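You operate a simulated robot arm through the tools that you are given. There is no shell and no other tool.

The job below is to be done with a simulated robot arm. You get a single attempt, and the scene is never put back.

JOB
Fit the black bracket by the blue turn knobs, the other by the yellow ones, and lock all four.

The check looks at the end state, three seconds after you hand in, the way a careful person would. Anything else that was tipped, shoved, dropped, spilled or broken makes it a failure.

ROBOT AND FRAMES
A 7-joint arm with a two-finger parallel gripper, fixed in place. Base frame: the origin is on the floor under the middle of its stand, x ahead of it, y to its left, z up; the work surface is at about z = 0.79. Units: m, degrees, N and s.
With the tool pointing down near the work surface it reaches from about 0.22 to 0.7 m from the base axis. Its first joint turns from -166.0 to 166.0 degrees. Payload 3.43 kg.
The tool frame sits at the grasp point between the pads (the TCP): z along the fingers, y along the line on which they close. The tips reach 0.03 m beyond it. The gripper opens to 0.094 m. The fingers are 0.028 m wide and 0.01 m thick; the gripper's body (0.05 by 0.096 m) begins 0.055 m behind the TCP.
Orientation is that of the tool frame in the base frame, as a unit quaternion [w, x, y, z]. With the fingers straight down and closing along the base's y, the tool's x points along the base's -x, its y along +y and its z along -z.

CONTROLS
- The arm moves only by the tool apply_moves. Its argument "increments" is one flat list of numbers, 6 for each row, row after row: the shift along the base's x, y, z in units of 40 mm (1.0 is 40 mm), then the turn, a rotation vector about the base's x, y, z in units of 4 degrees (1.0 is 4 degrees). In form: [x, y, z, wx, wy, wz, x, y, z, wx, wy, wz, ...]. A call has 1 to 20 rows; each row shifts and turns the commanded pose from where the row before left it. "claw" is the opening, from 0 (shut) to 1 (fully open), set as the call begins (left out, the last holds). A call with a number of a shift or a turn outside -1 to 1 is refused whole. A row lasts 0.2 s, in which the tool goes at most 0.05 m and 8.6 degrees; a call with a longer step from one row to the next is refused whole, and so is a gripper value outside its range. Where a pose cannot be reached the arm comes as near as it can. A force on the tool above 40 N (or 10 N above the force at the start of the call, whichever is more), or a blocked arm, ends the call early, and 0.2 s more pass. Each finger travels about 0.108 m/s and halts on what it meets, pressing with about 43 N; the grip force reading is that of the motor and also rises with nothing between the fingers. The clock runs only during rows and for 0.2 s after the last one: add rows that do not move to give the fingers time. It gives the time, the measured TCP pose, the force on the tool (base axes), the opening and the grip force at its end, in the units of the frame above (readings bear some noise), with the torque about the TCP (base axes, N m) and any sound that the robot's microphone picked up.
- Cameras (640 x 400 px; columns grow to the right, rows downward): "scene" is fixed at [0.0498, 0.6481, 1.6194]; the picture's right is [-0.74, -0.67, 0.00], its down [-0.43, 0.48, -0.76] and it looks along [0.52, -0.56, -0.64] (base axes); focal length 343 px, centre (320, 200). "wrist" rides on the gripper at [0.076, 0.014, -0.103] in the tool frame; the picture's right is [-0.18, 0.98, 0.00], its down [-0.75, -0.14, -0.64] and it looks along [-0.63, -0.12, 0.77] (tool axes); focal length 243 px, centre (320, 200). There is no depth. A picture from a camera that has moved, and an enlarged one, comes with that camera's place and axes in the base frame and with its lens.
- capture(camera): a new picture of that camera. The clock stands still meanwhile.
- move_column(by): moves the trunk up (or, below 0, down) by that many m; the arm rides with it, the base frame stays. It gives what a move gives, with no picture.
- close_up(camera, box): a new picture of the part [left, top, right, bottom] of that camera's present view, enlarged. The clock stands still meanwhile.
- hand_in(): hands the job in; it is judged then, once.

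Places have to be worked out from the pictures, the camera data and where the tool is seen. Open the gripper and draw the arm clear of the work before you hand the job in, unless the task says otherwise.

The tools are called after "Request:" as name(argument=value, ...) on one line, values as JSON. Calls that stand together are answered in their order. apply_moves: Moves the arm, as the interface text tells. Its arguments: {"type":"object","properties":{"increments":{"type":"array","items":{"type":"number"}},"claw":{"type":"number"}},"required":["increments"]} The other tools are called the same way: move_column (by) moves the trunk up or down; capture (camera) takes a picture; close_up (camera, box) takes an enlarged picture of a part of a camera's view; hand_in () hands the job in.

At the start:

```text
t: 0.0
eef_pos: [0.3645, -0.1204, 1.1703]
tcp_rot: [0.0, 0.0, 1.0, -0.001]
wrist_force: [0.2, -0.4, -0.1]
wrist_torque: [-0.03, -0.01, -0.01]
grip_width: 0.0942
grasp_force: 0.0
trunk travel left (down, up): [-0.275, 0.315]
```

scene: 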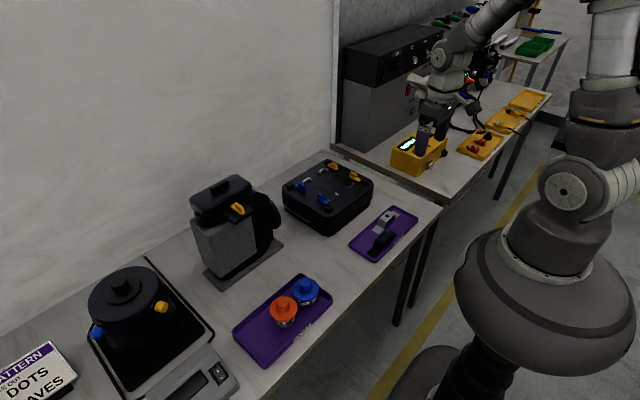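
wrist: 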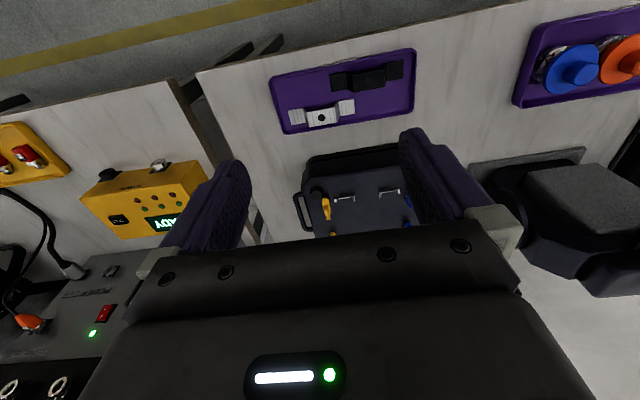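

I start by looking closer at the black box with the knobs and the tray with the brackets.

Request:
close_up(camera="scene", box=[270, 140, 430, 270])

Request:
close_up(camera="wrist", box=[240, 40, 480, 250])

```text
3.08 times, centred on (350, 205) of scene
camera zoom: at [0.0498, 0.6481, 1.6194], right [-0.74, -0.67, 0.0], down [-0.43, 0.48, -0.76], along [0.52, -0.56, -0.64], focal length 1057 px, centre (228, 185)
```

zoom: 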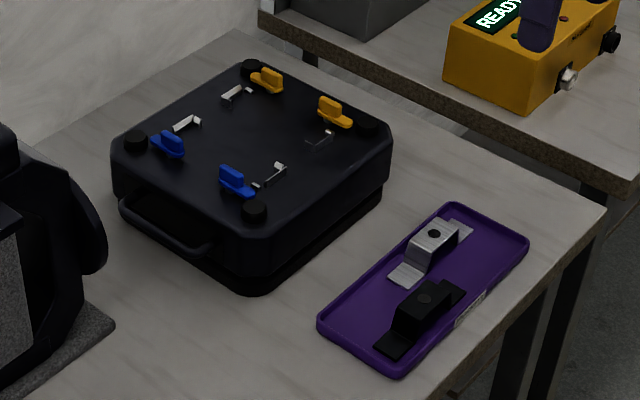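

```text
1.90 times, centred on (360, 145) of wrist
camera zoom: at [0.2886, -0.1074, 1.2727], right [0.18, 0.98, 0.0], down [0.75, -0.14, 0.64], along [0.63, -0.12, -0.77], focal length 462 px, centre (244, 305)
```

zoom: 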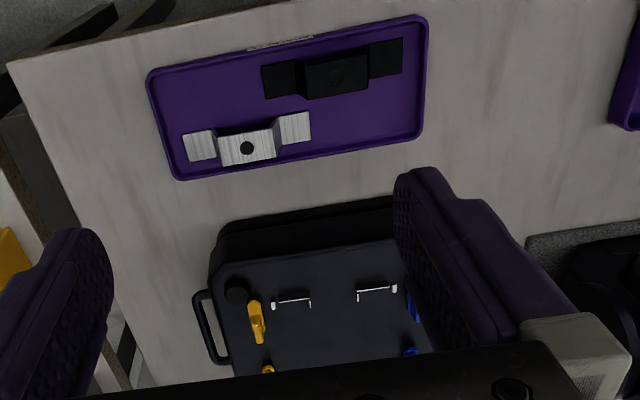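

The brackets sit on the purple tray (black near (0.41,-0.05), silver near (0.46,-0.14)) and the black box lies near (0.63,-0.03). I move high above the box for a better look with the wrist camera.

Request:
apply_moves(increments=[0.7, 0.3, 0, 0, 0, 0, 0.7, 0.3, 0, 0, 0, 0, 0.7, 0.3, 0, 0, 0, 0, 0.7, 0.3, 0, 0, 0, 0, 0.7, 0.3, 0, 0, 0, 0, 0.7, 0.3, 0, 0, 0, 0, 0.7, 0.3, 0, 0, 0, 0, 0.7, 0.3, 0, 0, 0, 0, 0, 0, 0, 0, 0, 0, 0, 0, 0, 0, 0, 0], claw=1)

Request:
capture(camera="wrist")

Request:
capture(camera="scene")

```text
t: 2.2
eef_pos: [0.5883, -0.0247, 1.1705]
tcp_rot: [-0.001, -0.001, 1.0, -0.001]
wrist_force: [0.4, 0.3, 0.0]
wrist_torque: [-0.01, 0.01, -0.01]
grip_width: 0.0946
grasp_force: 0.0
trunk travel left (down, up): [-0.275, 0.315]
```

```text
taken
camera wrist: at [0.5132, -0.0115, 1.2728], right [0.18, 0.98, 0.0], down [0.75, -0.14, 0.64], along [0.63, -0.12, -0.77], focal length 243 px, centre (320, 200)
```

wrist: 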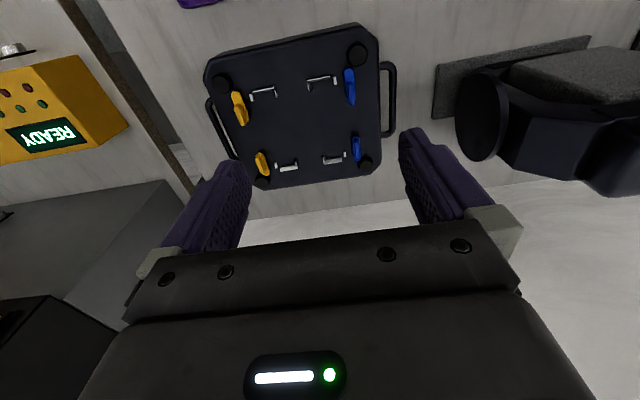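

```text
taken
```

scene: 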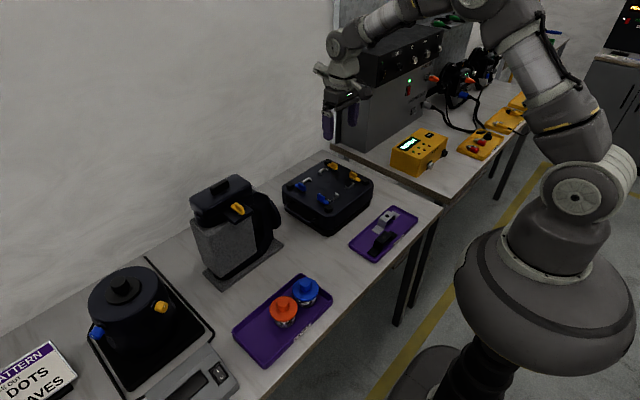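

Good view of the box from above. I zoom in on its top.

Request:
close_up(camera="wrist", box=[195, 15, 405, 195])

Request:
close_up(camera="scene", box=[275, 150, 380, 240])

```text
2.22 times, centred on (300, 105) of wrist
camera zoom: at [0.5132, -0.0115, 1.2728], right [0.18, 0.98, 0.0], down [0.75, -0.14, 0.64], along [0.63, -0.12, -0.77], focal length 539 px, centre (364, 411)
```

zoom: 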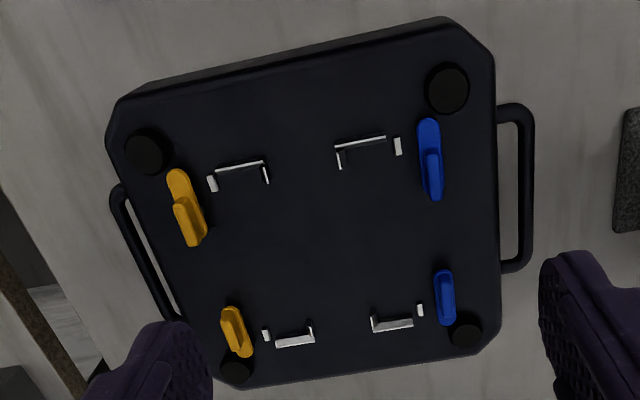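

```text
4.44 times, centred on (328, 195) of scene
camera zoom: at [0.0498, 0.6481, 1.6194], right [-0.74, -0.67, 0.0], down [-0.43, 0.48, -0.76], along [0.52, -0.56, -0.64], focal length 1526 px, centre (287, 222)
```

zoom: 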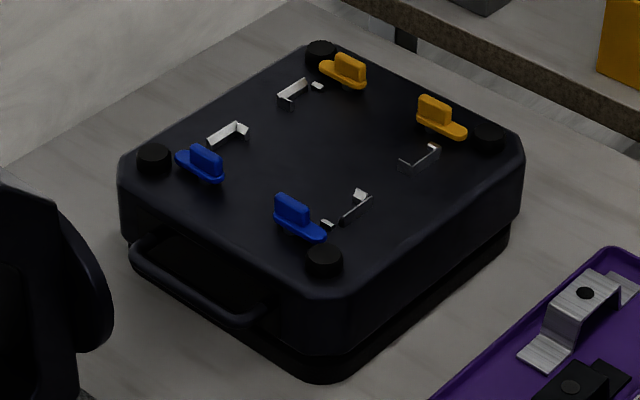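

The box top is at about z≈0.89, aligned with the base axes: blue nest around (0.672,-0.027), with L-guides at x≈0.603 and 0.742, and yellow nest on the -y side. I go lower for a detailed view of knobs and guides.

Request:
apply_moves(increments=[0.44, -0.18, -0.75, 0, 0, 0, 0.44, -0.18, -0.75, 0, 0, 0, 0.44, -0.18, -0.75, 0, 0, 0, 0.44, -0.18, -0.75, 0, 0, 0, 0.44, -0.18, -0.5, 0, 0, 0, 0, 0, 0, 0, 0, 0, 0, 0, 0, 0, 0, 0])

Request:
capture(camera="wrist")

```text
t: 3.8
eef_pos: [0.6776, -0.0603, 1.0301]
tcp_rot: [0.0, -0.001, 1.0, 0.0]
wrist_force: [0.7, 0.0, 0.2]
wrist_torque: [0.0, 0.01, -0.01]
grip_width: 0.0943
grasp_force: 0.0
trunk travel left (down, up): [-0.275, 0.315]
```

```text
taken
camera wrist: at [0.601, -0.0479, 1.1331], right [0.18, 0.98, 0.0], down [0.75, -0.14, 0.64], along [0.63, -0.12, -0.77], focal length 243 px, centre (320, 200)
```

wrist: 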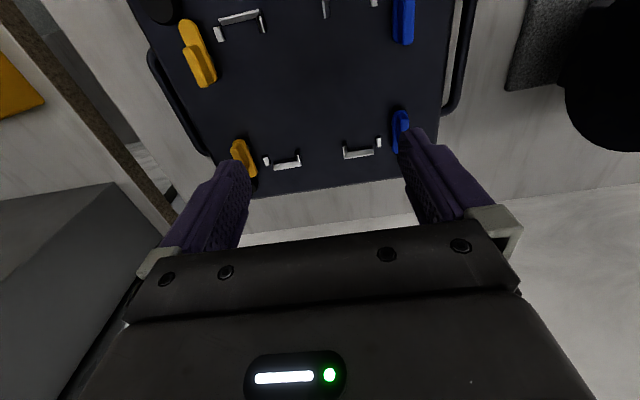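

Request:
close_up(camera="wrist", box=[140, 0, 300, 100])

Request:
close_up(camera="wrist", box=[210, 90, 420, 200])

```text
4.00 times, centred on (220, 50) of wrist
camera zoom: at [0.601, -0.0479, 1.1331], right [0.18, 0.98, 0.0], down [0.75, -0.14, 0.64], along [0.63, -0.12, -0.77], focal length 970 px, centre (720, 800)
```

zoom: 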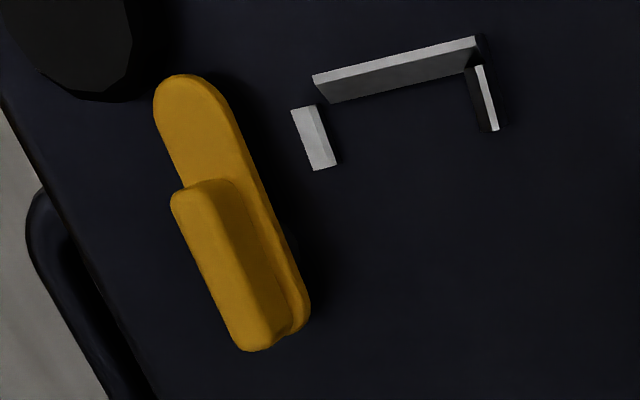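

```text
3.05 times, centred on (315, 145) of wrist
camera zoom: at [0.601, -0.0479, 1.1331], right [0.18, 0.98, 0.0], down [0.75, -0.14, 0.64], along [0.63, -0.12, -0.77], focal length 739 px, centre (335, 368)
```

zoom: 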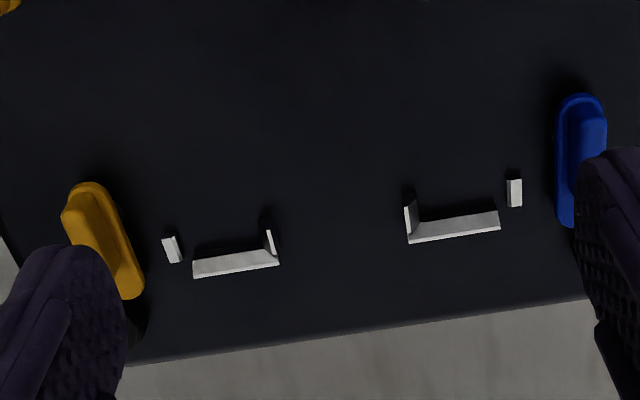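

The nests are clear: each has L-guides and tabs, yellow nest about y -0.132…-0.097, x 0.600…0.742; knob tabs now point outward along x. Next I look at the brackets on the tray.

Request:
apply_moves(increments=[-0.9, -0.1, 0.1, 0, 0, 0, -0.9, -0.1, 0.1, 0, 0, 0, -0.9, -0.1, 0.1, 0, 0, 0, -0.9, -0.1, 0.1, 0, 0, 0, -0.9, -0.1, 0.1, 0, 0, 0, -0.9, -0.1, 0, 0, 0, 0, -0.9, -0.1, 0, 0, 0, 0, -0.5, 0, 0, 0, 0, 0, 0, 0, 0, 0, 0, 0, 0, 0, 0, 0, 0, 0])

Request:
capture(camera="wrist")

```text
t: 6.0
eef_pos: [0.405, -0.0889, 1.0502]
tcp_rot: [0.001, 0.001, 1.0, 0.0]
wrist_force: [-0.3, 0.1, 0.1]
wrist_torque: [0.02, -0.02, 0.01]
grip_width: 0.0939
grasp_force: 0.2
trunk travel left (down, up): [-0.275, 0.315]
```

```text
taken
camera wrist: at [0.3293, -0.0754, 1.1529], right [0.18, 0.98, 0.0], down [0.75, -0.14, 0.64], along [0.63, -0.12, -0.77], focal length 243 px, centre (320, 200)
```

wrist: 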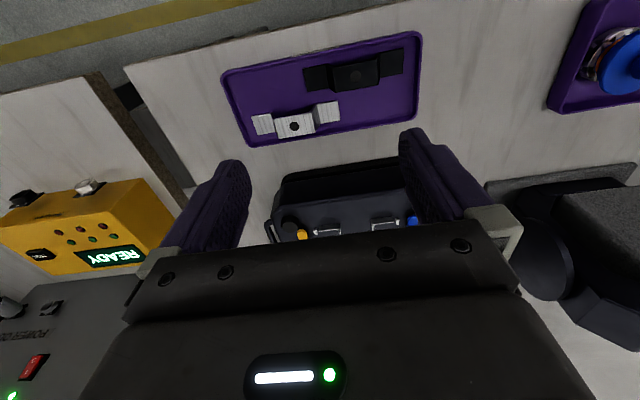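

Request:
close_up(camera="wrist", box=[215, 25, 430, 155])

Request:
close_up(camera="scene", box=[340, 195, 425, 265])

```text
2.98 times, centred on (322, 90) of wrist
camera zoom: at [0.3293, -0.0754, 1.1529], right [0.18, 0.98, 0.0], down [0.75, -0.14, 0.64], along [0.63, -0.12, -0.77], focal length 722 px, centre (313, 527)
```

zoom: 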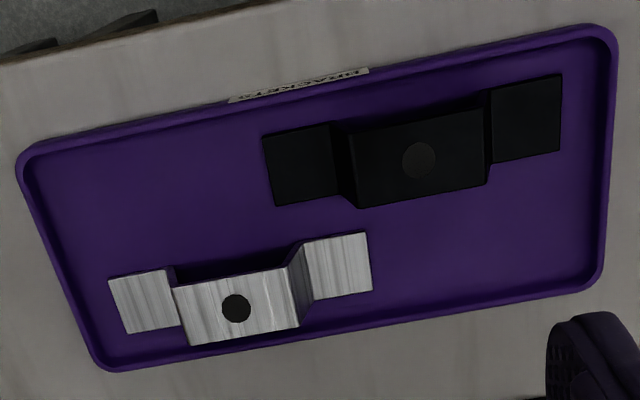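

```text
5.71 times, centred on (382, 230) of scene
camera zoom: at [0.0498, 0.6481, 1.6194], right [-0.74, -0.67, 0.0], down [-0.43, 0.48, -0.76], along [0.52, -0.56, -0.64], focal length 1962 px, centre (-37, 29)
```

zoom: 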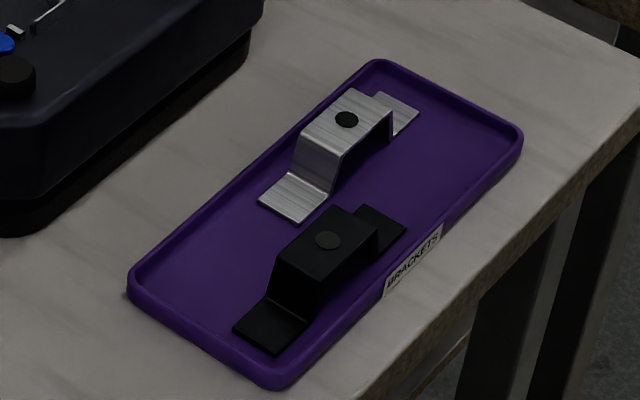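

Both brackets are ~0.129 × 0.029 m hats, about 33 mm tall, lying along base y: black centred near (0.411,-0.047), silver near (0.459,-0.136), both yaw ≈ 0. I turn the gripper 90° about z while moving above the black one, gripper partly open.

Request:
apply_moves(increments=[0.0075, 0.053, -0.125, 0, 0, 1, 0.0075, 0.053, -0.125, 0, 0, 1, 0.0075, 0.053, -0.125, 0, 0, 1, 0.0075, 0.053, -0.125, 0, 0, 1, 0.0075, 0.053, -0.125, 0, 0, 1, 0.0075, 0.053, -0.125, 0, 0, 1, 0.0075, 0.053, -0.125, 0, 0, 1, 0.0075, 0.053, -0.125, 0, 0, 1, 0.0075, 0.053, -0.125, 0, 0, 1, 0.0075, 0.053, -0.125, 0, 0, 1, 0.0075, 0.053, -0.125, 0, 0, 1, 0.0075, 0.053, -0.125, 0, 0, 1, 0.0075, 0.053, -0.125, 0, 0, 1, 0.0075, 0.053, -0.125, 0, 0, 1, 0.0075, 0.053, -0.125, 0, 0, 1, 0.0075, 0.053, -0.125, 0, 0, 1, 0.0075, 0.053, -0.125, 0, 0, 1, 0.0075, 0.053, -0.125, 0, 0, 1, 0.0075, 0.053, -0.125, 0, 0, 1, 0.0075, 0.053, -0.125, 0, 0, 1], claw=0.6)

Request:
apply_moves(increments=[0, 0, 0, 0, 0, 1, 0, 0, 0, 0, 0, 1, 0, 0, 0, 0, 0, 0.5, 0, 0, 0, 0, 0, 0, 0, 0, 0, 0, 0, 0])

Request:
capture(camera="wrist")

Request:
capture(camera="scene")

```text
t: 10.2
eef_pos: [0.4111, -0.0464, 0.9496]
tcp_rot: [0.0, -0.643, 0.766, -0.001]
wrist_force: [0.3, 0.1, -0.1]
wrist_torque: [-0.02, -0.05, 0.03]
grip_width: 0.0564
grasp_force: 0.1
trunk travel left (down, up): [-0.275, 0.315]
```

```text
t: 11.4
eef_pos: [0.41, -0.0458, 0.9489]
tcp_rot: [0.0, 0.708, -0.706, 0.0]
wrist_force: [0.6, 0.3, -0.6]
wrist_torque: [0.0, 0.0, 0.0]
grip_width: 0.0565
grasp_force: 0.1
trunk travel left (down, up): [-0.275, 0.315]
```

```text
taken
camera wrist: at [0.3966, -0.1238, 1.0527], right [-0.98, 0.18, 0.0], down [0.14, 0.75, 0.64], along [0.12, 0.63, -0.77], focal length 243 px, centre (320, 200)
```

wrist: 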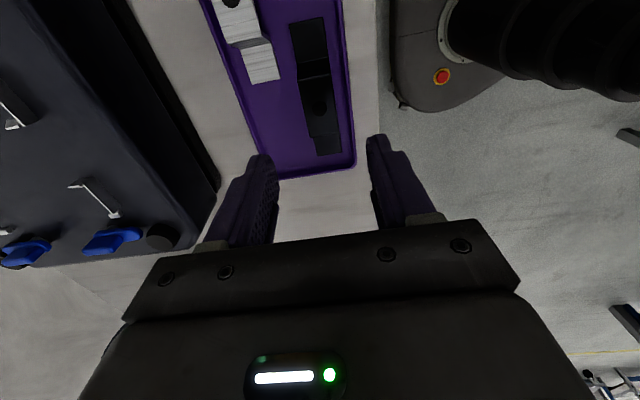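

```text
taken
```

scene: 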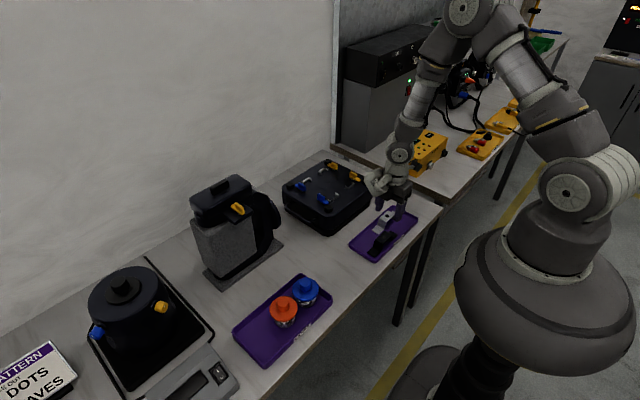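

Request:
close_up(camera="wrist", box=[200, 0, 400, 180])

Request:
close_up(camera="scene", box=[340, 170, 430, 265])

```text
2.22 times, centred on (300, 90) of wrist
camera zoom: at [0.3966, -0.1238, 1.0527], right [-0.98, 0.18, 0.0], down [0.14, 0.75, 0.64], along [0.12, 0.63, -0.77], focal length 539 px, centre (364, 444)
```

zoom: 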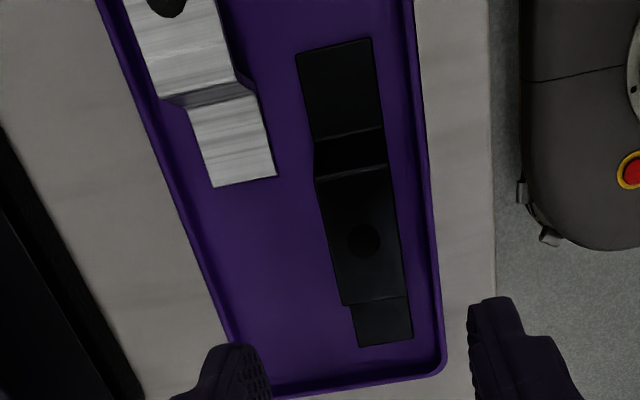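

```text
4.21 times, centred on (385, 218) of scene
camera zoom: at [0.0498, 0.6481, 1.6194], right [-0.74, -0.67, 0.0], down [-0.43, 0.48, -0.76], along [0.52, -0.56, -0.64], focal length 1446 px, centre (46, 126)
```

zoom: 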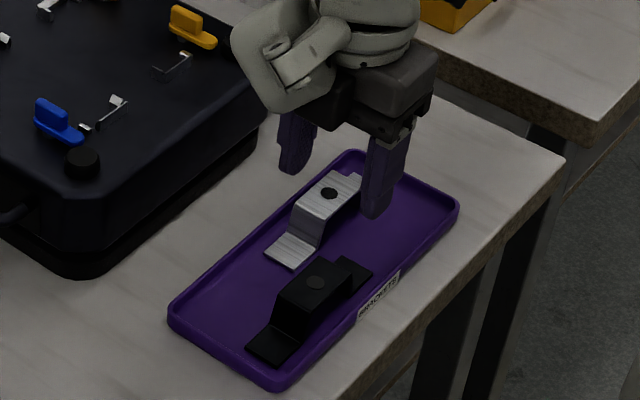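

The second view confirms the black bracket at (0.411,-0.047), top ≈0.828. I descend to TCP z≈0.842 (tips above the tray rim) with the gripper straddling it.

Request:
apply_moves(increments=[0.02, -0.02, -0.5, 0, 0, 0, 0, 0, -0.5, 0, 0, 0, 0, 0, -0.5, 0, 0, 0, 0, 0, -0.5, 0, 0, 0, 0, 0, -0.4, 0, 0, 0, 0, 0, -0.27, 0, 0, 0, 0, 0, 0, 0, 0, 0], claw=0.5)

Request:
close_up(camera="scene", box=[340, 170, 430, 265])

Request:
capture(camera="wrist")

```text
t: 13.0
eef_pos: [0.41, -0.0468, 0.8433]
tcp_rot: [0.0, 0.707, -0.707, 0.0]
wrist_force: [-0.4, -0.3, -0.3]
wrist_torque: [0.02, -0.01, 0.01]
grip_width: 0.0468
grasp_force: 0.1
trunk travel left (down, up): [-0.275, 0.315]
```

```text
4.21 times, centred on (385, 218) of scene
camera zoom: at [0.0498, 0.6481, 1.6194], right [-0.74, -0.67, 0.0], down [-0.43, 0.48, -0.76], along [0.52, -0.56, -0.64], focal length 1446 px, centre (46, 126)
```

zoom: 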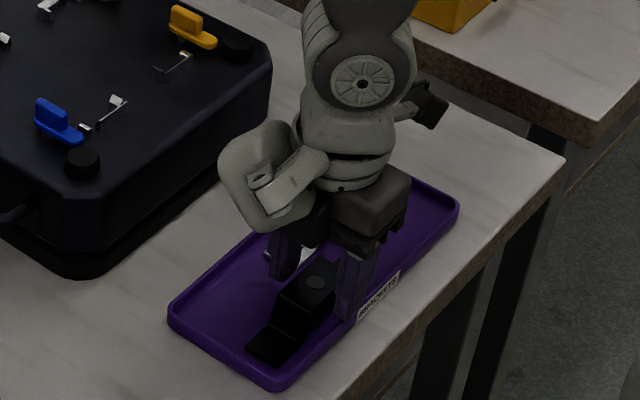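

```text
taken
camera wrist: at [0.3971, -0.1243, 0.9454], right [-0.98, 0.18, 0.0], down [0.14, 0.75, 0.64], along [0.12, 0.63, -0.77], focal length 243 px, centre (320, 200)
```

wrist: 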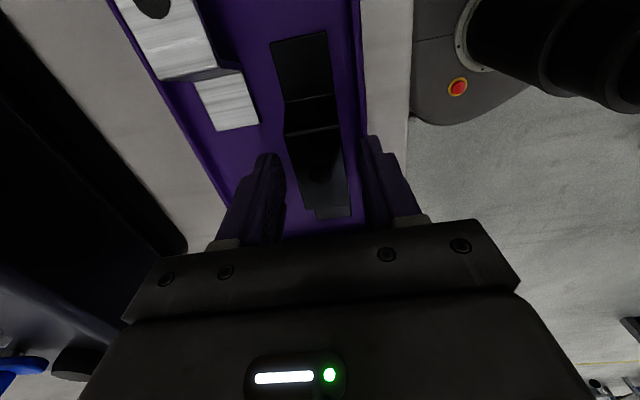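

The fingers straddle the block centrally. I close on it.

Request:
apply_moves(increments=[0, 0, 0, 0, 0, 0, 0, 0, 0, 0, 0, 0, 0, 0, 0, 0, 0, 0], claw=0)

Request:
close_up(camera="scene", box=[340, 170, 430, 265])

```text
t: 13.8
eef_pos: [0.4112, -0.0465, 0.8433]
tcp_rot: [0.0, -0.707, 0.707, 0.0]
wrist_force: [-0.1, -0.8, -0.7]
wrist_torque: [-0.04, -0.03, 0.02]
grip_width: 0.0293
grasp_force: 42.5
trunk travel left (down, up): [-0.275, 0.315]
```

```text
4.21 times, centred on (385, 218) of scene
camera zoom: at [0.0498, 0.6481, 1.6194], right [-0.74, -0.67, 0.0], down [-0.43, 0.48, -0.76], along [0.52, -0.56, -0.64], focal length 1446 px, centre (46, 126)
```

zoom: 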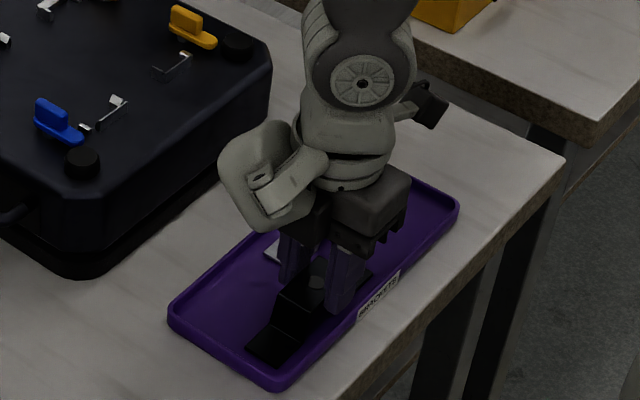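

Grip is solid (29.3 mm, 42 N). I lift straight up and check that the bracket comes along level.

Request:
apply_moves(increments=[0, 0, 0.3, 0, 0, 0, 0, 0, 0.6, 0, 0, 0, 0, 0, 0.9, 0, 0, 0, 0, 0, 0.9, 0, 0, 0, 0, 0, 0.9, 0, 0, 0, 0, 0, 0.9, 0, 0, 0, 0, 0, 0, 0, 0, 0])

Request:
close_up(camera="scene", box=[330, 110, 450, 260])

Request:
capture(camera="wrist")

```text
t: 15.4
eef_pos: [0.4116, -0.0461, 1.0249]
tcp_rot: [0.001, 0.708, -0.707, -0.001]
wrist_force: [-0.6, 1.1, -1.6]
wrist_torque: [0.01, 0.01, -0.01]
grip_width: 0.0293
grasp_force: 43.4
trunk travel left (down, up): [-0.275, 0.315]
```

```text
2.67 times, centred on (390, 185) of scene
camera zoom: at [0.0498, 0.6481, 1.6194], right [-0.74, -0.67, 0.0], down [-0.43, 0.48, -0.76], along [0.52, -0.56, -0.64], focal length 916 px, centre (133, 240)
```

zoom: 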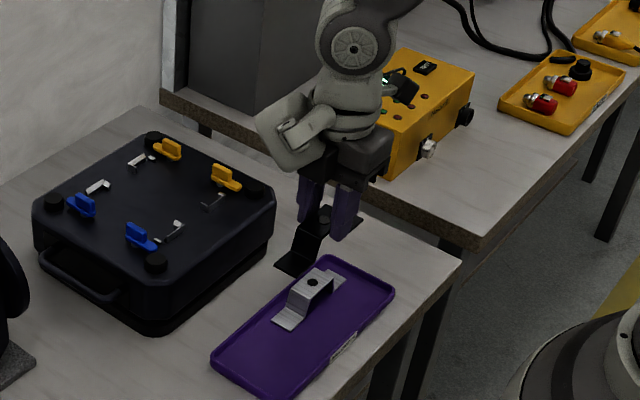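

```text
taken
camera wrist: at [0.3978, -0.1238, 1.1268], right [-0.98, 0.18, 0.0], down [0.14, 0.75, 0.64], along [0.12, 0.63, -0.77], focal length 243 px, centre (320, 200)
```

wrist: 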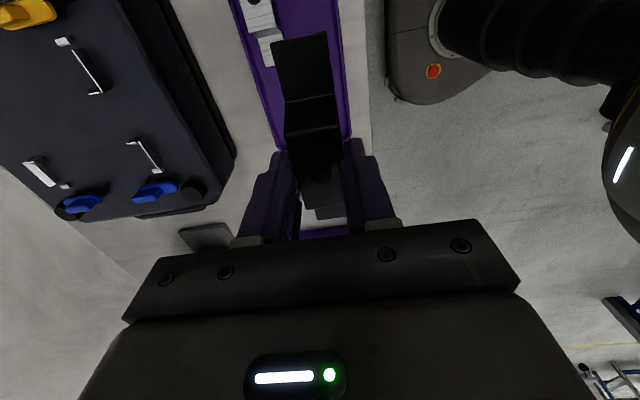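

The bracket hangs level. I carry it above the blue nest while turning the gripper back by -90°.

Request:
apply_moves(increments=[0.3255, 0.0243, 0, 0, 0, -1, 0.3255, 0.0243, 0, 0, 0, -1, 0.3255, 0.0243, 0, 0, 0, -1, 0.3255, 0.0243, 0, 0, 0, -1, 0.3255, 0.0243, 0, 0, 0, -1, 0.3255, 0.0243, 0, 0, 0, -1, 0.3255, 0.0243, 0, 0, 0, -1, 0.3255, 0.0243, 0, 0, 0, -1, 0.3255, 0.0243, 0, 0, 0, -1, 0.3255, 0.0243, 0, 0, 0, -1, 0.3255, 0.0243, 0, 0, 0, -1, 0.3255, 0.0243, 0, 0, 0, -1, 0.3255, 0.0243, 0, 0, 0, -1, 0.3255, 0.0243, 0, 0, 0, -1, 0.3255, 0.0243, 0, 0, 0, -1, 0.3255, 0.0243, 0, 0, 0, -1, 0.3255, 0.0243, 0, 0, 0, -1, 0.3255, 0.0243, 0, 0, 0, -1, 0.3255, 0.0243, 0, 0, 0, -1, 0.3255, 0.0243, 0, 0, 0, -1])

Request:
apply_moves(increments=[0, 0, 0, 0, 0, -1, 0, 0, 0, 0, 0, -1, 0, 0, 0, 0, 0, -0.5, 0, 0, 0, 0, 0, 0, 0, 0, 0, 0, 0, 0])

Request:
capture(camera="wrist")

Request:
close_up(camera="scene", box=[260, 100, 400, 240])

```text
t: 19.6
eef_pos: [0.6724, -0.0286, 1.023]
tcp_rot: [0.0, -0.087, 0.996, 0.0]
wrist_force: [-0.4, -0.2, -1.2]
wrist_torque: [-0.01, 0.02, -0.01]
grip_width: 0.0293
grasp_force: 42.9
trunk travel left (down, up): [-0.275, 0.315]
```

```text
t: 20.8
eef_pos: [0.6721, -0.0276, 1.0234]
tcp_rot: [0.0, -0.001, 1.0, 0.0]
wrist_force: [0.4, 0.3, -1.0]
wrist_torque: [0.0, 0.0, 0.02]
grip_width: 0.0293
grasp_force: 42.9
trunk travel left (down, up): [-0.275, 0.315]
```

```text
taken
camera wrist: at [0.5958, -0.014, 1.1256], right [0.18, 0.98, 0.0], down [0.75, -0.14, 0.64], along [0.63, -0.12, -0.77], focal length 243 px, centre (320, 200)
```

wrist: 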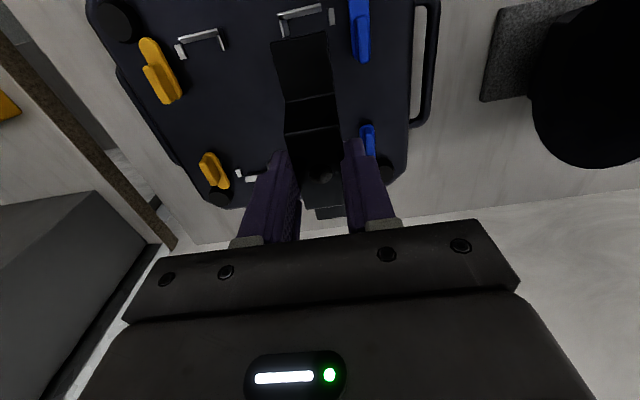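

```text
2.86 times, centred on (330, 170) of scene
camera zoom: at [0.0498, 0.6481, 1.6194], right [-0.74, -0.67, 0.0], down [-0.43, 0.48, -0.76], along [0.52, -0.56, -0.64], focal length 981 px, centre (291, 286)
```

zoom: 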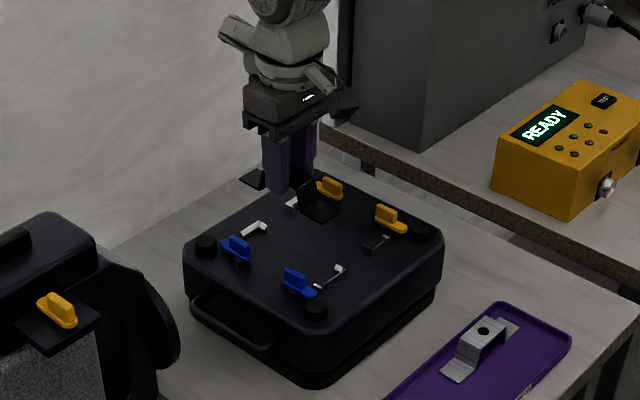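

Request:
close_up(camera="wrist", box=[220, 0, 420, 125])

```text
3.20 times, centred on (320, 62) of wrist
camera zoom: at [0.5958, -0.014, 1.1256], right [0.18, 0.98, 0.0], down [0.75, -0.14, 0.64], along [0.63, -0.12, -0.77], focal length 776 px, centre (320, 640)
```

zoom: 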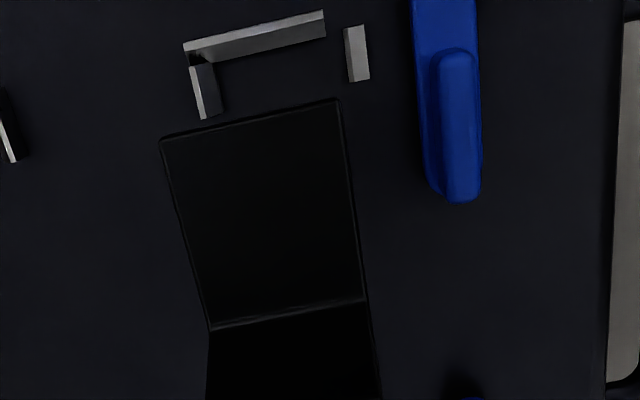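

The bracket sits at y≈-0.028, near end x≈0.609; nest is y -0.0445…-0.0098, x 0.603…0.742, so it's within a millimetre of centred. I lower 60 mm and re-check.

Request:
apply_moves(increments=[-0.02, 0.01, -0.4, 0, 0, 0, 0, 0, -0.4, 0, 0, 0, 0, 0, -0.4, 0, 0, 0, 0, 0, -0.3, 0, 0, 0, 0, 0, 0, 0, 0, 0, 0, 0, 0, 0, 0, 0])

Request:
capture(camera="wrist")

Request:
close_up(camera="scene", box=[270, 120, 385, 220])

```text
t: 22.2
eef_pos: [0.6696, -0.0273, 0.9633]
tcp_rot: [0.0, -0.001, 1.0, 0.0]
wrist_force: [-0.1, 0.1, -1.7]
wrist_torque: [-0.01, -0.03, -0.01]
grip_width: 0.0292
grasp_force: 42.9
trunk travel left (down, up): [-0.275, 0.315]
```

```text
taken
camera wrist: at [0.5949, -0.0132, 1.0655], right [0.18, 0.98, 0.0], down [0.75, -0.14, 0.64], along [0.63, -0.12, -0.77], focal length 243 px, centre (320, 200)
```

wrist: 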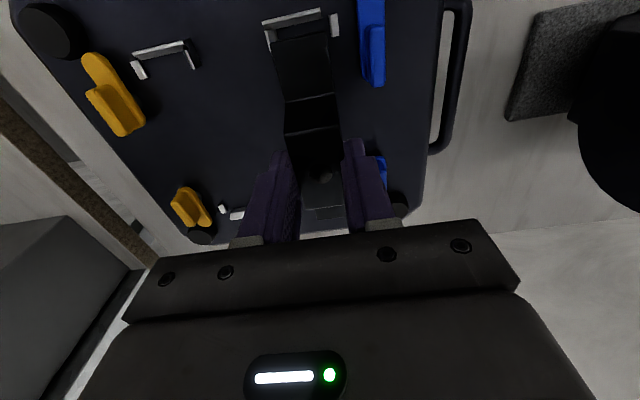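

```text
4.00 times, centred on (328, 170) of scene
camera zoom: at [0.0498, 0.6481, 1.6194], right [-0.74, -0.67, 0.0], down [-0.43, 0.48, -0.76], along [0.52, -0.56, -0.64], focal length 1374 px, centre (290, 320)
```

zoom: 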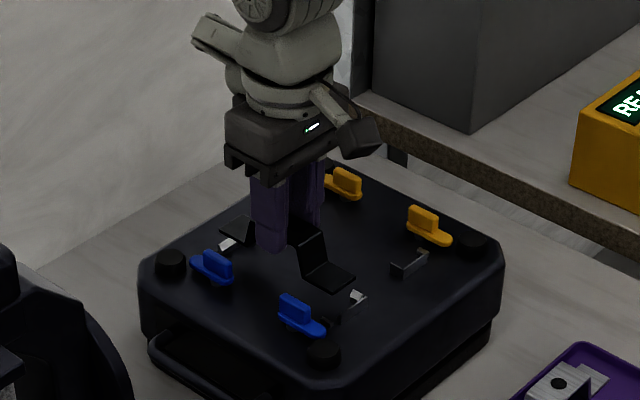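

Request:
close_up(camera="wrist", box=[230, 0, 400, 110])

Request:
close_up(camera="wrist", box=[260, 140, 420, 240])

```text
3.64 times, centred on (315, 55) of wrist
camera zoom: at [0.5949, -0.0132, 1.0655], right [0.18, 0.98, 0.0], down [0.75, -0.14, 0.64], along [0.63, -0.12, -0.77], focal length 882 px, centre (338, 727)
```

zoom: 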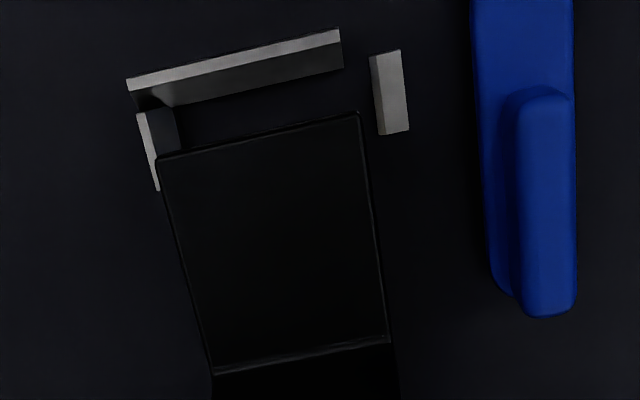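

```text
4.00 times, centred on (340, 190) of wrist
camera zoom: at [0.5949, -0.0132, 1.0655], right [0.18, 0.98, 0.0], down [0.75, -0.14, 0.64], along [0.63, -0.12, -0.77], focal length 970 px, centre (240, 240)
```

zoom: 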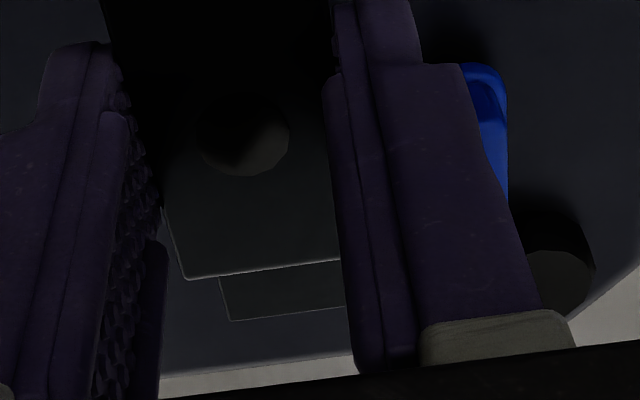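

Aligned within about 1 mm of the nest (guides have lead-in slopes). I lower another 26 mm gently, nudging +1 mm in x.

Request:
apply_moves(increments=[0.02, 0.01, -0.15, 0, 0, 0, 0, 0, -0.15, 0, 0, 0, 0, 0, -0.15, 0, 0, 0, 0, 0, -0.1, 0, 0, 0, 0, 0, -0.1, 0, 0, 0, 0, 0, 0, 0, 0, 0])

Request:
close_up(camera="wrist", box=[230, 0, 400, 110])

Request:
close_up(camera="scene", box=[270, 140, 385, 220])

```text
t: 23.6
eef_pos: [0.6694, -0.0263, 0.9366]
tcp_rot: [-0.002, 0.0, 1.0, 0.0]
wrist_force: [-12.7, 1.9, -3.2]
wrist_torque: [0.05, 0.63, 0.01]
grip_width: 0.0291
grasp_force: 42.6
trunk travel left (down, up): [-0.275, 0.315]
```

```text
3.64 times, centred on (315, 55) of wrist
camera zoom: at [0.5937, -0.0128, 1.0387], right [0.18, 0.98, 0.0], down [0.76, -0.14, 0.64], along [0.63, -0.12, -0.77], focal length 882 px, centre (338, 727)
```

zoom: 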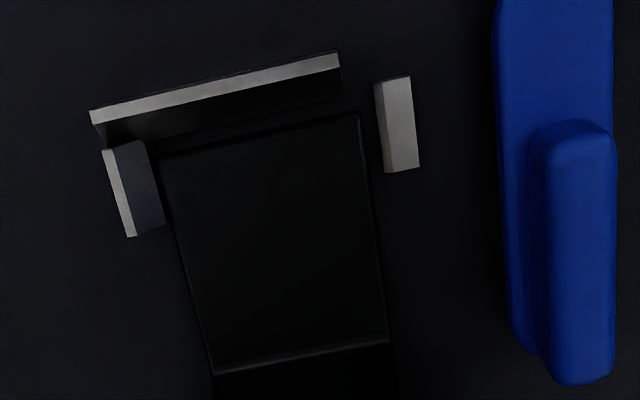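

```text
5.00 times, centred on (328, 180) of scene
camera zoom: at [0.0498, 0.6481, 1.6194], right [-0.74, -0.67, 0.0], down [-0.43, 0.48, -0.76], along [0.52, -0.56, -0.64], focal length 1717 px, centre (282, 300)
```

zoom: 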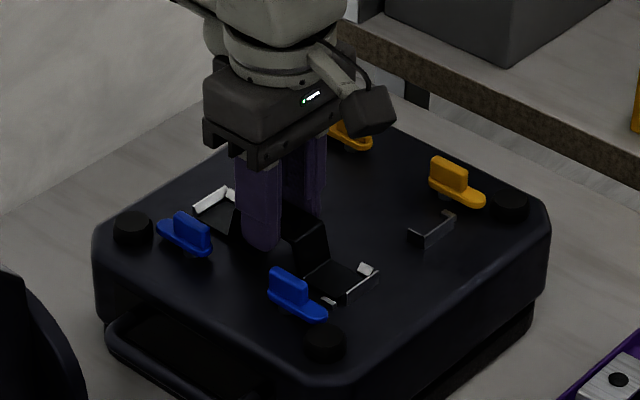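

A -12.7 N push in x shows the far foot is touching the far guide's slope; the bracket needs to sit a bit toward -x. I shift -2.5 mm and see whether the force vanishes.

Request:
apply_moves(increments=[-0.03, 0, 0, 0, 0, 0, -0.03, 0, 0, 0, 0, 0, 0, 0, 0, 0, 0, 0])

```text
t: 24.4
eef_pos: [0.6684, -0.0263, 0.9373]
tcp_rot: [0.0, -0.001, 1.0, 0.0]
wrist_force: [-6.1, 1.8, -3.9]
wrist_torque: [0.12, 0.42, -0.08]
grip_width: 0.0291
grasp_force: 43.2
trunk travel left (down, up): [-0.275, 0.315]
```

Request:
apply_moves(increments=[-0.03, 0, 0, 0, 0, 0, 0, 0, -0.03, 0, 0, 0, 0, 0, 0, 0, 0, 0])

Request:
close_up(camera="wrist", box=[230, 0, 400, 110])

```text
t: 25.2
eef_pos: [0.6683, -0.026, 0.9366]
tcp_rot: [0.001, -0.001, 1.0, 0.0]
wrist_force: [1.2, 3.0, 0.2]
wrist_torque: [0.08, 0.0, 0.02]
grip_width: 0.0291
grasp_force: 43.4
trunk travel left (down, up): [-0.275, 0.315]
```

```text
3.64 times, centred on (315, 55) of wrist
camera zoom: at [0.5925, -0.0128, 1.0386], right [0.18, 0.98, 0.0], down [0.75, -0.14, 0.64], along [0.63, -0.12, -0.77], focal length 882 px, centre (338, 727)
```

zoom: 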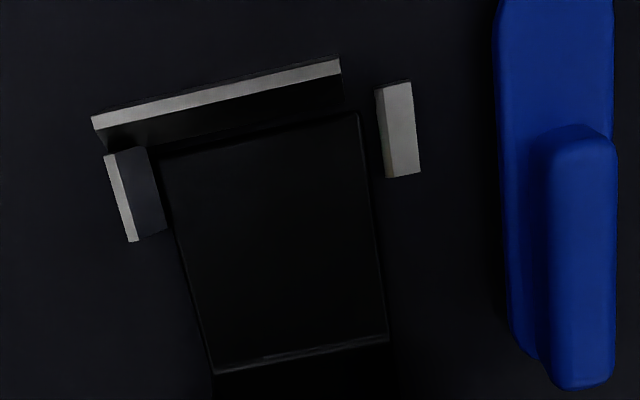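

Force in x is gone; a small +y push (3 N) suggests the inner guide is touched. I shift +1 mm in y and lower in 1 mm steps, watching the vertical force.

Request:
apply_moves(increments=[0, 0.025, 0, 0, 0, 0, 0, 0, -0.025, 0, 0, 0, 0, 0, -0.025, 0, 0, 0, 0, 0, 0, 0, 0, 0])

```text
t: 26.2
eef_pos: [0.6684, -0.0264, 0.9345]
tcp_rot: [0.002, -0.001, 1.0, 0.0]
wrist_force: [5.9, -1.2, 19.2]
wrist_torque: [-0.01, 0.93, 0.07]
grip_width: 0.0294
grasp_force: 43.0
trunk travel left (down, up): [-0.275, 0.315]
```

Request:
close_up(camera="wrist", box=[230, 0, 400, 110])

Request:
close_up(camera="scene", box=[300, 170, 370, 215])

Request:
close_up(camera="wrist", box=[260, 140, 420, 240])

```text
3.64 times, centred on (315, 55) of wrist
camera zoom: at [0.5916, -0.0126, 1.0378], right [0.18, 0.98, 0.0], down [0.75, -0.14, 0.64], along [0.63, -0.12, -0.76], focal length 882 px, centre (338, 727)
```

zoom: 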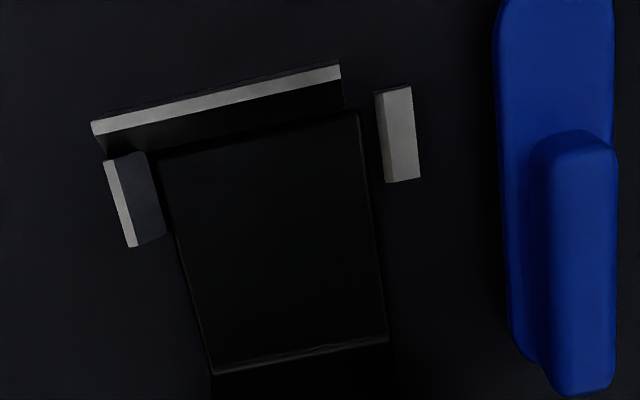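

```text
8.89 times, centred on (335, 192) of scene
camera zoom: at [0.0498, 0.6481, 1.6194], right [-0.74, -0.67, 0.0], down [-0.43, 0.48, -0.76], along [0.52, -0.56, -0.64], focal length 3053 px, centre (187, 267)
```

zoom: 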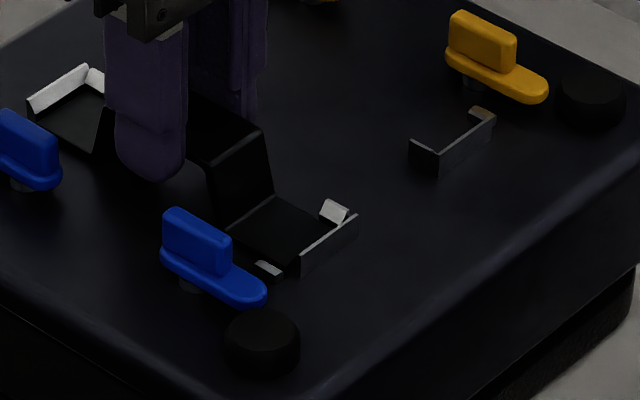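

```text
4.00 times, centred on (340, 190) of wrist
camera zoom: at [0.5916, -0.0126, 1.0378], right [0.18, 0.98, 0.0], down [0.75, -0.14, 0.64], along [0.63, -0.12, -0.76], focal length 970 px, centre (240, 240)
```

zoom: 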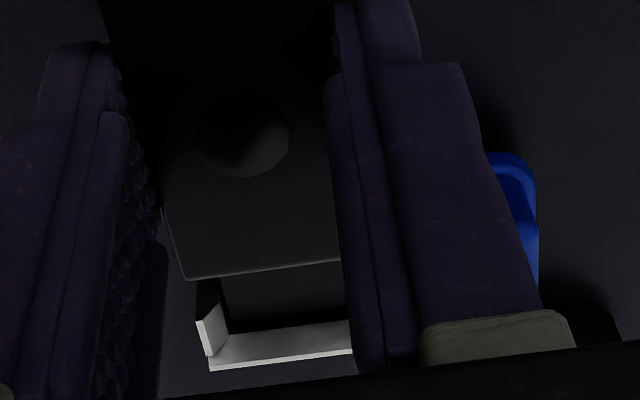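

The scene close-up shows both feet inside the L-guides and tabs, with the near foot resting on the box top (19 N upward at the foot). I relieve 1.5 mm and open the gripper partly to release.

Request:
apply_moves(increments=[0, 0, 0.03, 0, 0, 0, 0, 0, 0, 0, 0, 0])

Request:
apply_moves(increments=[0, 0, 0, 0, 0, 0, 0, 0, 0, 0, 0, 0, 0, 0, 0, 0, 0, 0], claw=0.5)

Request:
close_up(camera="scene", box=[300, 170, 370, 215])

Request:
close_up(camera="wrist", box=[230, 0, 400, 110])

```text
t: 26.8
eef_pos: [0.6673, -0.0256, 0.9347]
tcp_rot: [0.0, 0.001, 1.0, 0.0]
wrist_force: [4.0, -2.4, 11.1]
wrist_torque: [-0.06, -0.89, -0.09]
grip_width: 0.0294
grasp_force: 42.9
trunk travel left (down, up): [-0.275, 0.315]
```

```text
t: 27.6
eef_pos: [0.668, -0.0255, 0.9352]
tcp_rot: [0.0, 0.0, 1.0, 0.0]
wrist_force: [-0.3, -0.1, 1.0]
wrist_torque: [0.0, -0.02, 0.0]
grip_width: 0.0471
grasp_force: 0.1
trunk travel left (down, up): [-0.275, 0.315]
```

```text
8.89 times, centred on (335, 192) of scene
camera zoom: at [0.0498, 0.6481, 1.6194], right [-0.74, -0.67, 0.0], down [-0.43, 0.48, -0.76], along [0.52, -0.56, -0.64], focal length 3053 px, centre (187, 267)
```

zoom: 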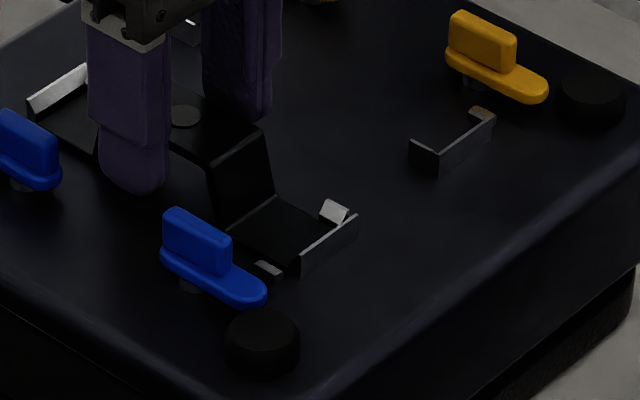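

```text
3.64 times, centred on (315, 55) of wrist
camera zoom: at [0.5918, -0.0122, 1.0376], right [0.18, 0.98, 0.0], down [0.75, -0.14, 0.64], along [0.63, -0.12, -0.77], focal length 882 px, centre (338, 727)
```

zoom: 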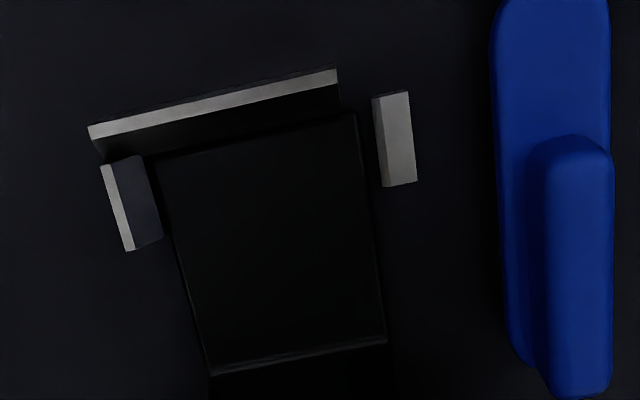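

Released with the bracket still in the nest. I raise straight up and look at it from above.

Request:
apply_moves(increments=[0, 0, 0.3, 0, 0, 0, 0, 0, 0.5, 0, 0, 0, 0, 0, 0.8, 0, 0, 0, 0, 0, 0.8, 0, 0, 0, 0, 0, 0.4, 0, 0, 0, 0, 0, 0, 0, 0, 0])

Request:
capture(camera="wrist")

Request:
close_up(camera="scene", box=[275, 150, 385, 225])

```text
t: 29.0
eef_pos: [0.6681, -0.025, 1.0463]
tcp_rot: [0.0, 0.001, 1.0, 0.0]
wrist_force: [-0.2, -0.2, 0.2]
wrist_torque: [0.0, 0.02, 0.03]
grip_width: 0.0468
grasp_force: 0.1
trunk travel left (down, up): [-0.275, 0.315]
```

```text
taken
camera wrist: at [0.5914, -0.0123, 1.1488], right [0.18, 0.98, 0.0], down [0.75, -0.14, 0.64], along [0.63, -0.12, -0.77], focal length 243 px, centre (320, 200)
```

wrist: 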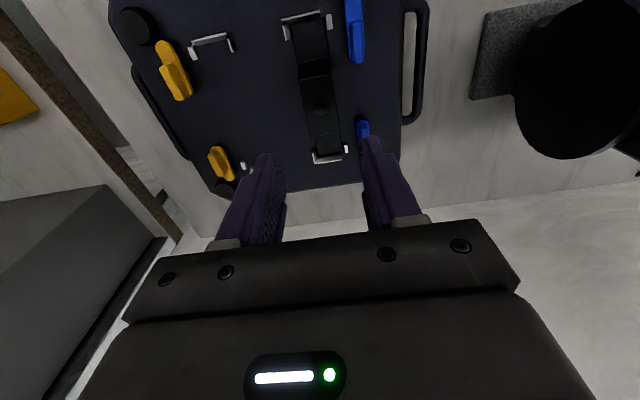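

```text
5.33 times, centred on (330, 188) of scene
camera zoom: at [0.0498, 0.6481, 1.6194], right [-0.74, -0.67, 0.0], down [-0.43, 0.48, -0.76], along [0.52, -0.56, -0.64], focal length 1832 px, centre (267, 267)
```

zoom: 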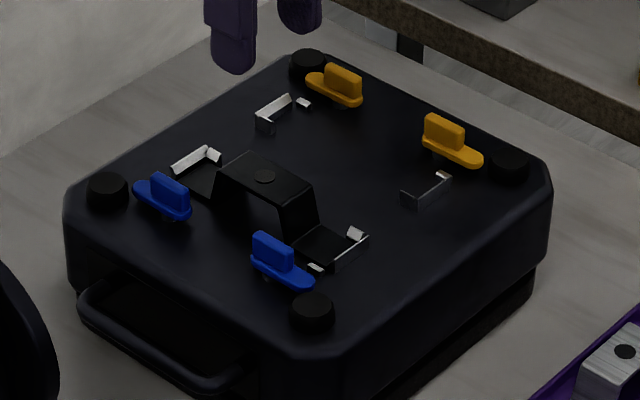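

The black bracket is seated in the blue nest. I zoom in on the blue knobs to place their fins.

Request:
close_up(camera="wrist", box=[270, 0, 430, 170])

Request:
close_up(camera="scene", box=[290, 170, 350, 215])

```text
2.35 times, centred on (350, 85) of wrist
camera zoom: at [0.5914, -0.0123, 1.1488], right [0.18, 0.98, 0.0], down [0.75, -0.14, 0.64], along [0.63, -0.12, -0.77], focal length 571 px, centre (249, 471)
```

zoom: 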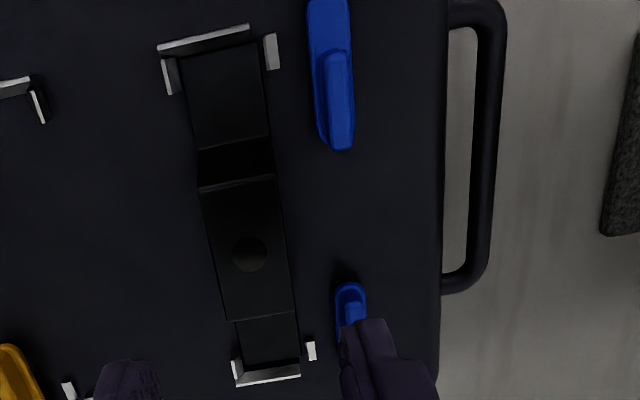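

```text
8.89 times, centred on (320, 192) of scene
camera zoom: at [0.0498, 0.6481, 1.6194], right [-0.74, -0.67, 0.0], down [-0.43, 0.48, -0.76], along [0.52, -0.56, -0.64], focal length 3053 px, centre (320, 267)
```

zoom: 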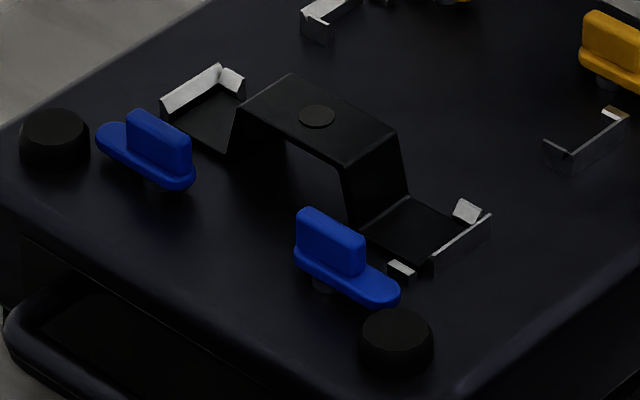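

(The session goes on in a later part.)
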